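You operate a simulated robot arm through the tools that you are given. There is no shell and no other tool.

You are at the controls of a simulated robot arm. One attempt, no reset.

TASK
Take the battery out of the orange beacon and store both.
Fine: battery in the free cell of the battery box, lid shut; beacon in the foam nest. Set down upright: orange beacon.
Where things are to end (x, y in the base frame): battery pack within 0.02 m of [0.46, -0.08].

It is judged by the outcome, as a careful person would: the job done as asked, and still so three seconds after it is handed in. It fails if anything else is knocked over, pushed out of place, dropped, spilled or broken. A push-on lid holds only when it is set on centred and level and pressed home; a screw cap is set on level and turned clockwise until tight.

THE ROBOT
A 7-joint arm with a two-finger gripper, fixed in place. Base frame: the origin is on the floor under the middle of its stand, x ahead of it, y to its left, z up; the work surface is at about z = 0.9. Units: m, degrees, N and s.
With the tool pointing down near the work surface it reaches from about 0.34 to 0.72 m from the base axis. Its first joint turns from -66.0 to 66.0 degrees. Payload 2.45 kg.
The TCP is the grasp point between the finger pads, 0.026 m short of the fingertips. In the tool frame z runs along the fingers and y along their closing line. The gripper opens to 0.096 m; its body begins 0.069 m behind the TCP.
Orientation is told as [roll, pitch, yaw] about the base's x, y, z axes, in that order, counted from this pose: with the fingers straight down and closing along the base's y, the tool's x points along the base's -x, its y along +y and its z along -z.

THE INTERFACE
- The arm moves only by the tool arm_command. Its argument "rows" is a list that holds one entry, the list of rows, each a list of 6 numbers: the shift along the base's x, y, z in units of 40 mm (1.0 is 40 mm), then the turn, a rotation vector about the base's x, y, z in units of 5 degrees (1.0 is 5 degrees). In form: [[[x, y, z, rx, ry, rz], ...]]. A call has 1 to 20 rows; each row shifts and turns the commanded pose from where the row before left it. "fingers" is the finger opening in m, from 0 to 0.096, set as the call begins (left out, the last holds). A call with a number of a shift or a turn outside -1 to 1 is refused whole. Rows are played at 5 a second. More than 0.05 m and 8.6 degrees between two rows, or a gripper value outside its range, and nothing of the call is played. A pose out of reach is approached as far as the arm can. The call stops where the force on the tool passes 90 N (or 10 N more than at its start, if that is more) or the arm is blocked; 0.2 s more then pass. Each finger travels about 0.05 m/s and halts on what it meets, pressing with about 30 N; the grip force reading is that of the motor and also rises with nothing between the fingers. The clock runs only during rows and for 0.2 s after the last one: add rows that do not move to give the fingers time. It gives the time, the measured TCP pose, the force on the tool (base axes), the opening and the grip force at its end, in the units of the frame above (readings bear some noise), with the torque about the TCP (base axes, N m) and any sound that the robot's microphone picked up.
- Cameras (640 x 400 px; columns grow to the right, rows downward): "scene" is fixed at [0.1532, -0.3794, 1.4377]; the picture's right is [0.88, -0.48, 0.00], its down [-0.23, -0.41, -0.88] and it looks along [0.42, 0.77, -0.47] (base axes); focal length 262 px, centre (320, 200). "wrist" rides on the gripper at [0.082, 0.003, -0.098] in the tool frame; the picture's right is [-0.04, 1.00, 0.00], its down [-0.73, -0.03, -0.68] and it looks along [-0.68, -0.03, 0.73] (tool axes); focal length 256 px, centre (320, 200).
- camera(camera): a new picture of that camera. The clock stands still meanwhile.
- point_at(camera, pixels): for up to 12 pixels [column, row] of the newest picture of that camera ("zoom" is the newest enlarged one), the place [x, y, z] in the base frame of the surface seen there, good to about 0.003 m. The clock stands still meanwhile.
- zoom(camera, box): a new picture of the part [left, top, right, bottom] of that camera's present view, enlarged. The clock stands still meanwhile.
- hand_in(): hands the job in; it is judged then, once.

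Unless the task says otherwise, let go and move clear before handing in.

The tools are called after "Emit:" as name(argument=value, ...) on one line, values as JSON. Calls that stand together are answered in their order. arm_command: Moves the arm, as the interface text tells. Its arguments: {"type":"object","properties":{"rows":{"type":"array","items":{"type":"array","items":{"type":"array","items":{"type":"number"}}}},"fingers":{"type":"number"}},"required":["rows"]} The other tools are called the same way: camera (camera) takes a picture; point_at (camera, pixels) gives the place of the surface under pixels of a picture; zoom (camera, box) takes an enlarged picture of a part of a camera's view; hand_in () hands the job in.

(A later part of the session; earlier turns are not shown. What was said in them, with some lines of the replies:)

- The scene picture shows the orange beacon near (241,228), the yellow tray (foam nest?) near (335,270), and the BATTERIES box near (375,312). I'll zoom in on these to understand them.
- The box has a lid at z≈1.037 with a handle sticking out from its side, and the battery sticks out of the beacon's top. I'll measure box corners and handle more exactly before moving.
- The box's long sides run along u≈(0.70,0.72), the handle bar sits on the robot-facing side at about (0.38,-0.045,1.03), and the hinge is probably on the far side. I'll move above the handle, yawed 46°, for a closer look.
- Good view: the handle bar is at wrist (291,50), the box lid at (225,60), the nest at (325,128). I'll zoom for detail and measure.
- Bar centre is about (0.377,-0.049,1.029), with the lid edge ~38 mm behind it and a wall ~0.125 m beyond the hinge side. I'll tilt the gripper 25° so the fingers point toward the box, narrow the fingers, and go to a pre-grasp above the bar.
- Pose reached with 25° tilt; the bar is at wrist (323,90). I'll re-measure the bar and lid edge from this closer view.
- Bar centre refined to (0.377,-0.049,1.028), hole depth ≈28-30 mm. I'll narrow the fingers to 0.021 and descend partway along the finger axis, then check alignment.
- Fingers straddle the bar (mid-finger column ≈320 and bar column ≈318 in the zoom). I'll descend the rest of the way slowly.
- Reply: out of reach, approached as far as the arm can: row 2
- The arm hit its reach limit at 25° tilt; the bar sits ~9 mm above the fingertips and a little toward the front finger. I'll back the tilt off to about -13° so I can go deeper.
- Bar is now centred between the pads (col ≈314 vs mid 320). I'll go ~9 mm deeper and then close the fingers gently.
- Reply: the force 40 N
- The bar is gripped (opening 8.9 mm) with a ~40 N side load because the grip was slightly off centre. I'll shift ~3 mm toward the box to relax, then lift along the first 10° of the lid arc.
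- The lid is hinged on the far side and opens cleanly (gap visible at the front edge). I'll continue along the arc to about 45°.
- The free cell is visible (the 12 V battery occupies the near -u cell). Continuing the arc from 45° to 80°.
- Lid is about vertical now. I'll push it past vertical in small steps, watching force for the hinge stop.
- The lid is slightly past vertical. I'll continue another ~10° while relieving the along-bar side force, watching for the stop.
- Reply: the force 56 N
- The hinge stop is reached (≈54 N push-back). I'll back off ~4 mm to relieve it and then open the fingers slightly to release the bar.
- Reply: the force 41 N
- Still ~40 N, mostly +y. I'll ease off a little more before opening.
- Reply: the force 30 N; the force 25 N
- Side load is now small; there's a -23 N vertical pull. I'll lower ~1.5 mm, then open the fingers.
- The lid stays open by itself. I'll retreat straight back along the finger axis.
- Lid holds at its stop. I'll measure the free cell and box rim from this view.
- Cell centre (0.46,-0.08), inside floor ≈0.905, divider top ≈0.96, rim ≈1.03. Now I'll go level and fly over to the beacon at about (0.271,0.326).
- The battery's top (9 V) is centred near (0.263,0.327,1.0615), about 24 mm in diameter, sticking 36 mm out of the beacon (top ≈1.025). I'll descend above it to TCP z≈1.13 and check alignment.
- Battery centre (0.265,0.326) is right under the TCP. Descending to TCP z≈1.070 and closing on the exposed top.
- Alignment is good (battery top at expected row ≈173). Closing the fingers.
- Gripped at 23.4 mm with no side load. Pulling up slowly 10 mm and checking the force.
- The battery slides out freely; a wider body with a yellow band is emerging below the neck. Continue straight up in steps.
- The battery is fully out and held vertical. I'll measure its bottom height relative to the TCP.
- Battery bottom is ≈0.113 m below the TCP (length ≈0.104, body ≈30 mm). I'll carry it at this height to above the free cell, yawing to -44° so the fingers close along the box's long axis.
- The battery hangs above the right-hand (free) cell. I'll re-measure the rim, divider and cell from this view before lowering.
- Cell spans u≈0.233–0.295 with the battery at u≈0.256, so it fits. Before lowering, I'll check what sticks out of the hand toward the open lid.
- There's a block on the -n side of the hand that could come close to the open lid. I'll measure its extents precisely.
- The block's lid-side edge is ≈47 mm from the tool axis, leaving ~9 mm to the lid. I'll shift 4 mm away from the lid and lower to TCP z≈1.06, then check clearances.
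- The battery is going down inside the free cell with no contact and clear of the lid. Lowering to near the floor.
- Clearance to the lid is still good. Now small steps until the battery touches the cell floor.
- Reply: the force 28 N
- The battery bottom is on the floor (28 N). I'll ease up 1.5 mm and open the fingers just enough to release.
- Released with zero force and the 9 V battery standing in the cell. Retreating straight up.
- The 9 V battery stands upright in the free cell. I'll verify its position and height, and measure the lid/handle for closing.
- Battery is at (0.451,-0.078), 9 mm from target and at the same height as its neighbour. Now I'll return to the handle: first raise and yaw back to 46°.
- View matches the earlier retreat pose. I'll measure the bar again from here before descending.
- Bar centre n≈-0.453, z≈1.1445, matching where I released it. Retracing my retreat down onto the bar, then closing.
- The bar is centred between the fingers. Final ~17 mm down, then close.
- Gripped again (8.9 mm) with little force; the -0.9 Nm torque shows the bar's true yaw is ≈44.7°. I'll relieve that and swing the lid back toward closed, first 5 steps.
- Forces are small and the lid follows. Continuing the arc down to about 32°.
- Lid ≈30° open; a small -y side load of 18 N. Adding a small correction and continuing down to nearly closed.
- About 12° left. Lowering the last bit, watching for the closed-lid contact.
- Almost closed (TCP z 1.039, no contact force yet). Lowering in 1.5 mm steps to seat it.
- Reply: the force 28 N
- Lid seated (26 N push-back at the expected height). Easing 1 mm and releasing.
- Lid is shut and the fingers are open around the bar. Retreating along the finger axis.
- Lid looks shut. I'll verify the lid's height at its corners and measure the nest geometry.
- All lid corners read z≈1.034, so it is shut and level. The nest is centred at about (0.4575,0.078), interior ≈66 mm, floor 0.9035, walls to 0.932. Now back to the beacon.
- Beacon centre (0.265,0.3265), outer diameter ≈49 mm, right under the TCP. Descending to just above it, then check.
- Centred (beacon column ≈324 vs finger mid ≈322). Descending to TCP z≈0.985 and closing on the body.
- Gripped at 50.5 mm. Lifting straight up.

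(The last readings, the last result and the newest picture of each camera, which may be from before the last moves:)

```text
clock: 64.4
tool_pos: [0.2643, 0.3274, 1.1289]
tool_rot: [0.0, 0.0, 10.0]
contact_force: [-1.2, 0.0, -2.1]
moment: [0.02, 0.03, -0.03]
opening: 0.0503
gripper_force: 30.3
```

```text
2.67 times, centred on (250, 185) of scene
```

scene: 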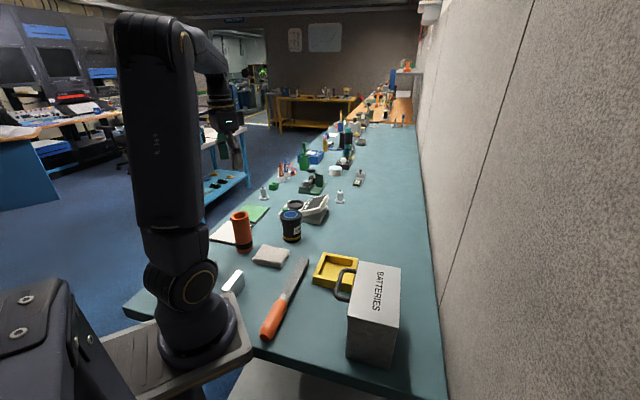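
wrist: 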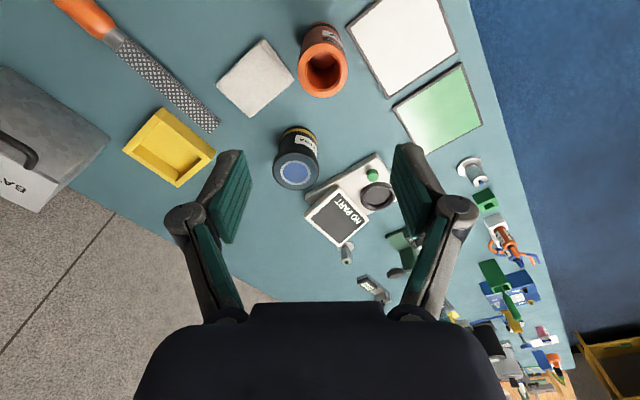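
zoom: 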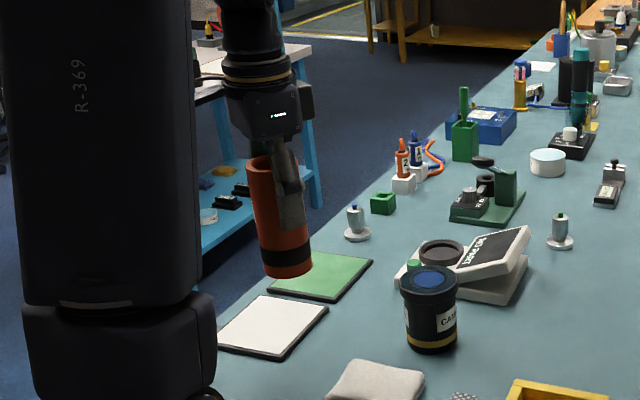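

Beacon is held vertical, bottom at ≈1.044. Carrying it to above the nest (0.4575,0.078).

Emit:
arm_command(rows=[[[0.4825, -0.6235, 0, 0, 0, 0], [0.4825, -0.6235, 0, 0, 0, 0], [0.4825, -0.6235, 0, 0, 0, 0], [0.4825, -0.6235, 0, 0, 0, 0], [0.4825, -0.6235, 0, 0, 0, 0], [0.4825, -0.6235, 0, 0, 0, 0], [0.4825, -0.6235, 0, 0, 0, 0], [0.4825, -0.6235, 0, 0, 0, 0], [0.4825, -0.6235, 0, 0, 0, 0], [0.4825, -0.6235, 0, 0, 0, 0], [0, 0, 0, 0, 0, 0], [0, 0, 0, 0, 0, 0]]])

Emit:
camera(camera="wrist")

Emit:
zoom(camera="scene", box=[280, 140, 430, 330])

```text
clock: 67.0
tool_pos: [0.4573, 0.0783, 1.1288]
tool_rot: [-0.1, 0.0, 10.0]
contact_force: [-0.5, 0.2, -2.7]
moment: [-0.01, 0.02, -0.03]
opening: 0.0499
gripper_force: 30.0
```

```text
taken
```

wrist: 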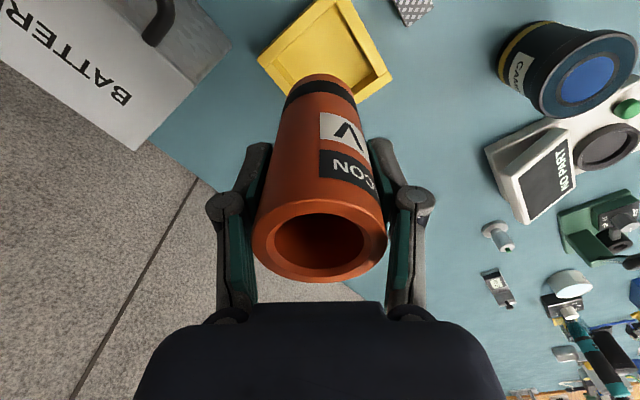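

```text
2.11 times, centred on (355, 235) of scene
```

zoom: 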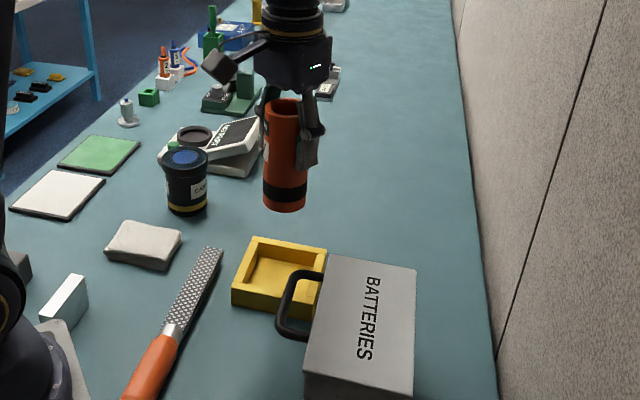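

Over the nest. Re-measuring the nest walls from both views to centre precisely.

Emit:
point_at(camera="wrist", pixels=[[260, 62], [388, 76], [275, 62], [300, 30], [372, 70], [362, 55], [335, 3], [285, 55], [325, 50], [362, 97]])

Emit:
point_at(camera="zoom", pixels=[[258, 240], [324, 250], [236, 288], [290, 300], [250, 262], [262, 255], [310, 262], [245, 285], [280, 250], [300, 285], [270, 275], [318, 262]])

Emit:
zoom(camera="wrist", box=[240, 0, 410, 110])

```text
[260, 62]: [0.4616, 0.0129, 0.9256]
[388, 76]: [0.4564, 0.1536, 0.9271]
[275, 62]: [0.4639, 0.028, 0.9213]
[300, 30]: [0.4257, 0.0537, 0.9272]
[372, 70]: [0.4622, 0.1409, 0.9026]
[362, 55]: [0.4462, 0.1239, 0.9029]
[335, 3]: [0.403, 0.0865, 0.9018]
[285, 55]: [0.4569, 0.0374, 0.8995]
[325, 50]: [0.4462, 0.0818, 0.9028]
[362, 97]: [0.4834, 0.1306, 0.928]
```

```text
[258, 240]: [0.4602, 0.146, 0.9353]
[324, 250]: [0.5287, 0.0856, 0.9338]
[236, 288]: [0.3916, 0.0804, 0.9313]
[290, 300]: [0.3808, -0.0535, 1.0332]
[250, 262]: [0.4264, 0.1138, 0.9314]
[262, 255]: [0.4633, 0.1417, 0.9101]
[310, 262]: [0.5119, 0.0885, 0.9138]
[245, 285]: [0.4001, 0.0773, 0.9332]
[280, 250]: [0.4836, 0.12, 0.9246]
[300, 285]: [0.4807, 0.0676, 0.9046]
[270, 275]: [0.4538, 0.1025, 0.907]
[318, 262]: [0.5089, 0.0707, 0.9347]
```

```text
3.64 times, centred on (325, 55) of wrist
```

zoom: 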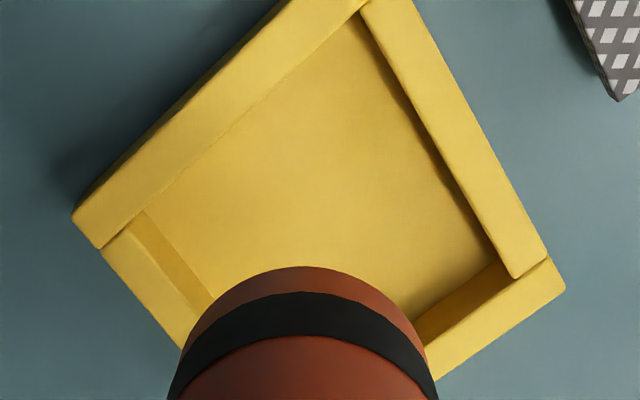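

Corner estimates give a nest centre near (0.460,0.081). I'll sample the inner wall edges to be sure.

Emit:
point_at(camera="zoom", pixels=[[230, 130], [160, 100], [245, 118], [455, 160], [470, 150], [505, 160], [440, 180], [465, 310], [500, 280], [500, 330], [160, 270], [175, 250]])

```text
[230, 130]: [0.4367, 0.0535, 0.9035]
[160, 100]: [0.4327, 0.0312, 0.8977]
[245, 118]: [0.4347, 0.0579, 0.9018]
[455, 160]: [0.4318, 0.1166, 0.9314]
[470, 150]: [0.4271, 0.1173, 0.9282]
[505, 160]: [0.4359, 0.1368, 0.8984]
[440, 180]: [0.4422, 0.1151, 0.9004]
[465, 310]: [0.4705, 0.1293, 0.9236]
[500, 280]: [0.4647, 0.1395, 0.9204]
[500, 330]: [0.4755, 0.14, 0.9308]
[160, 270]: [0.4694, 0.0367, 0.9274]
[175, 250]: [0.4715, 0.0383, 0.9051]
```

Nest interior measures ≈78 mm, centred at (0.460,0.083). Shifting 3–5 mm to centre and lowering to ~10 mm above its floor.

Emit:
arm_command(rows=[[[0.07, 0.12, 0, 0, 0, 0], [0, 0, -0.5, 0, 0, 0], [0, 0, -0.6, 0, 0, 0], [0, 0, -0.6, 0, 0, 0], [0, 0, -0.6, 0, 0, 0], [0, 0, -0.5, 0, 0, 0], [0, 0, -0.4, 0, 0, 0], [0, 0, 0, 0, 0, 0]]])

Emit:
camera(camera="wrist")

Emit:
zoom(camera="scene", box=[290, 190, 410, 310])

```text
clock: 68.8
tool_pos: [0.4616, 0.0836, 1.0004]
tool_rot: [-0.1, 0.0, 9.9]
contact_force: [-0.1, -0.6, -2.4]
moment: [0.02, 0.0, -0.03]
opening: 0.0503
gripper_force: 30.1
```

```text
taken
```

wrist: 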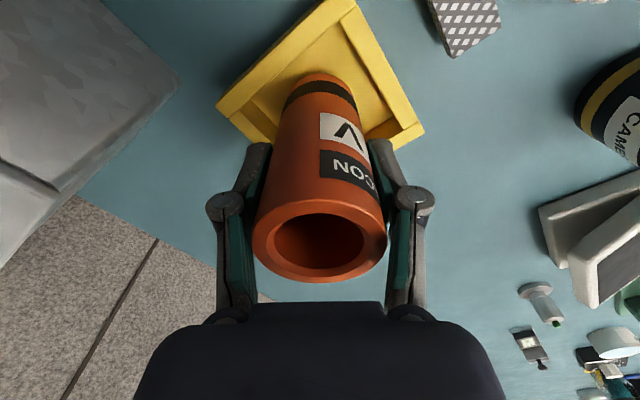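

```text
3.33 times, centred on (350, 250) of scene
```

zoom: 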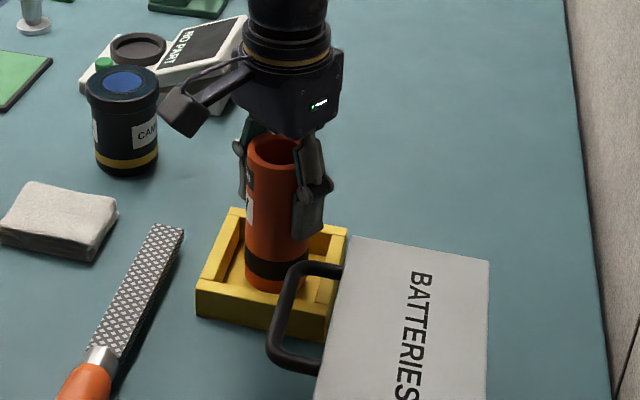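

Beacon is inside the nest walls, centred, no contact. Lowering in small steps until it touches the floor.

Emit:
arm_command(rows=[[[0, 0, -0.08, 0, 0, 0], [0, 0, -0.08, 0, 0, 0], [0, 0, -0.06, 0, 0, 0], [0, 0, 0, 0, 0, 0]]])

```text
clock: 69.8
tool_pos: [0.4602, 0.083, 0.9921]
tool_rot: [0.0, 0.0, 9.9]
contact_force: [-0.3, -0.2, -1.9]
moment: [-0.01, 0.0, -0.02]
opening: 0.0503
gripper_force: 30.6
```

Emit:
arm_command(rows=[[[0, 0, -0.05, 0, 0, 0], [0, 0, -0.05, 0, 0, 0], [0, 0, 0, 0, 0, 0]]])

```text
clock: 70.6
tool_pos: [0.4611, 0.0827, 0.9874]
tool_rot: [0.0, -0.1, 10.1]
contact_force: [-0.9, 1.4, 9.2]
moment: [-0.12, 0.14, 0.0]
opening: 0.0504
gripper_force: 29.7
```

The beacon rests on the nest floor (9 N at the expected height). Opening the fingers.

Emit:
arm_command(rows=[[[0, 0, 0, 0, 0, 0], [0, 0, 0, 0, 0, 0], [0, 0, 0, 0, 0, 0]]], fingers=0.072)

Emit:
zoom(camera="scene", box=[290, 190, 410, 310])

Emit:
camera(camera="wrist")

```text
clock: 71.4
tool_pos: [0.4622, 0.0843, 0.9873]
tool_rot: [-0.1, -0.1, 9.9]
contact_force: [0.6, 1.0, 0.0]
moment: [-0.05, 0.03, 0.01]
opening: 0.072
gripper_force: 0.0
```

```text
3.33 times, centred on (350, 250) of scene
```

zoom: 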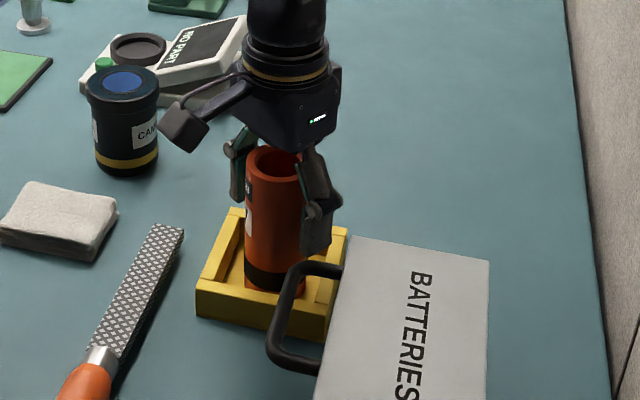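

```text
taken
```

wrist: 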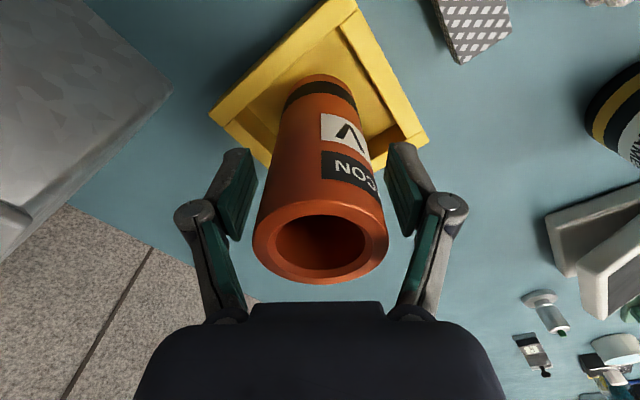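

Fingers are clear on both sides and the beacon stands on its own. Retreating straight up.

Emit:
arm_command(rows=[[[0, 0, 0.3, 0, 0, 0], [0, 0, 0.5, 0, 0, 0], [0, 0, 0.8, 0, 0, 0], [0, 0, 0.9, 0, 0, 0], [0, 0, 0.9, 0, 0, 0], [0, 0, 0.9, 0, 0, 0], [0, 0, 0.9, 0, 0, 0], [-0.5, 0, 0.6, 0, 0, 0], [-0.5, 0, 0.4, 0, 0, 0], [0, 0, 0, 0, 0, 0], [0, 0, 0, 0, 0, 0]]])

Emit:
camera(camera="scene")

Emit:
camera(camera="wrist")

Emit:
zoom(camera="scene", box=[290, 200, 430, 370])

```text
clock: 73.8
tool_pos: [0.4193, 0.0836, 1.2349]
tool_rot: [0.0, 0.1, 10.1]
contact_force: [0.1, -0.2, 0.3]
moment: [0.0, -0.02, -0.02]
opening: 0.0718
gripper_force: 0.1
```

```text
taken
```

scene: 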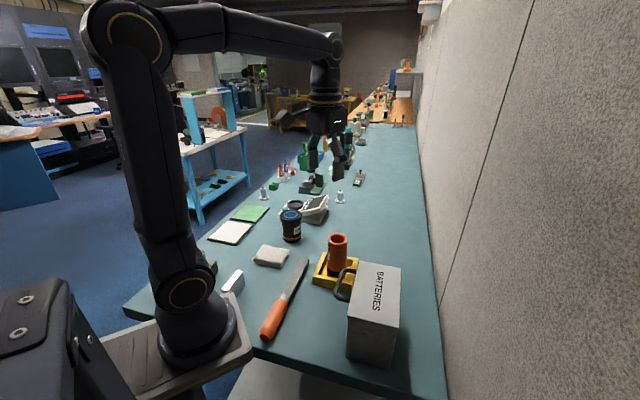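

```text
taken
```

wrist: 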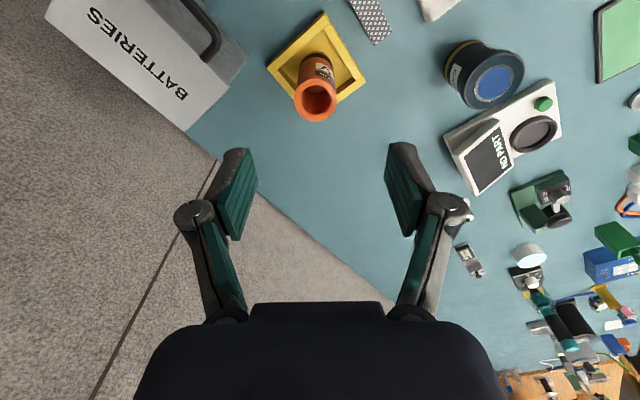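

```text
2.35 times, centred on (360, 285) of scene
```

zoom: 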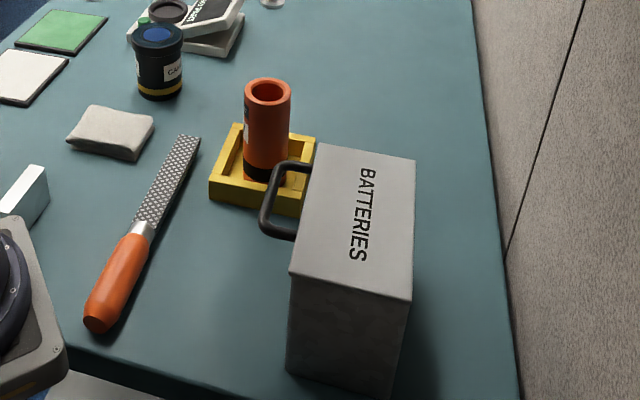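

The beacon stands upright in the yellow nest and the lid is shut. One last check of heights before handing in.

Emit:
point_at(camera="wrist", pixels=[[297, 98], [334, 98], [316, 82], [316, 118], [130, 55], [70, 15], [185, 110], [215, 85]])

Emit:
point_at(camera="zoom", pixels=[[320, 155], [297, 262], [408, 165], [403, 290], [268, 84], [270, 178], [355, 215]])

```text
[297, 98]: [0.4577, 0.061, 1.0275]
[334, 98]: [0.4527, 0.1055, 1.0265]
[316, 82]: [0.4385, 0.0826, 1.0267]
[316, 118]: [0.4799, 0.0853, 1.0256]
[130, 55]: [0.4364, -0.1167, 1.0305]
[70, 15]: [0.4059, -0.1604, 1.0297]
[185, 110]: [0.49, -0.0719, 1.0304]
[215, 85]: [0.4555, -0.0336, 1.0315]
```

```text
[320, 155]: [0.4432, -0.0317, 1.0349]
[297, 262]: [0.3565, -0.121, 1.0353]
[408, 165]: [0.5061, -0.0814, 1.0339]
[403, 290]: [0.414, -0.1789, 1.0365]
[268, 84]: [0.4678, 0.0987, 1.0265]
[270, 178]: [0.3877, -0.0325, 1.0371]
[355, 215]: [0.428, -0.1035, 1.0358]
```

The beacon's top rim reads level at z≈1.0265, centred near (0.459,0.083). The lid reads level at ≈1.035, as it was before I opened it. The battery sits about 9 mm from its target, the arm is clear of everything and nothing else has moved, so I'm handing in.

Emit:
hand_in()

```text
The job is handed in.
```

The battery is out of the orange beacon, and both are stored as you asked. I've handed the job in but don't have the verdict.

- **Battery:** It stands upright in the free cell of the battery box at about (0.451, -0.078). That is roughly 9 mm from your target, inside the 20 mm limit.
- **Lid:** It is shut. All four corners read about z = 1.035, within a few millimetres of the height before I opened it.
- **Beacon:** It stands upright near the middle of the yellow tray at about (0.459, 0.083), with its top rim level. I took that tray to be the foam nest, as it was the only holder within reach that fit.

The gripper is open and clear of everything. In the last pictures nothing else had moved or been knocked over.
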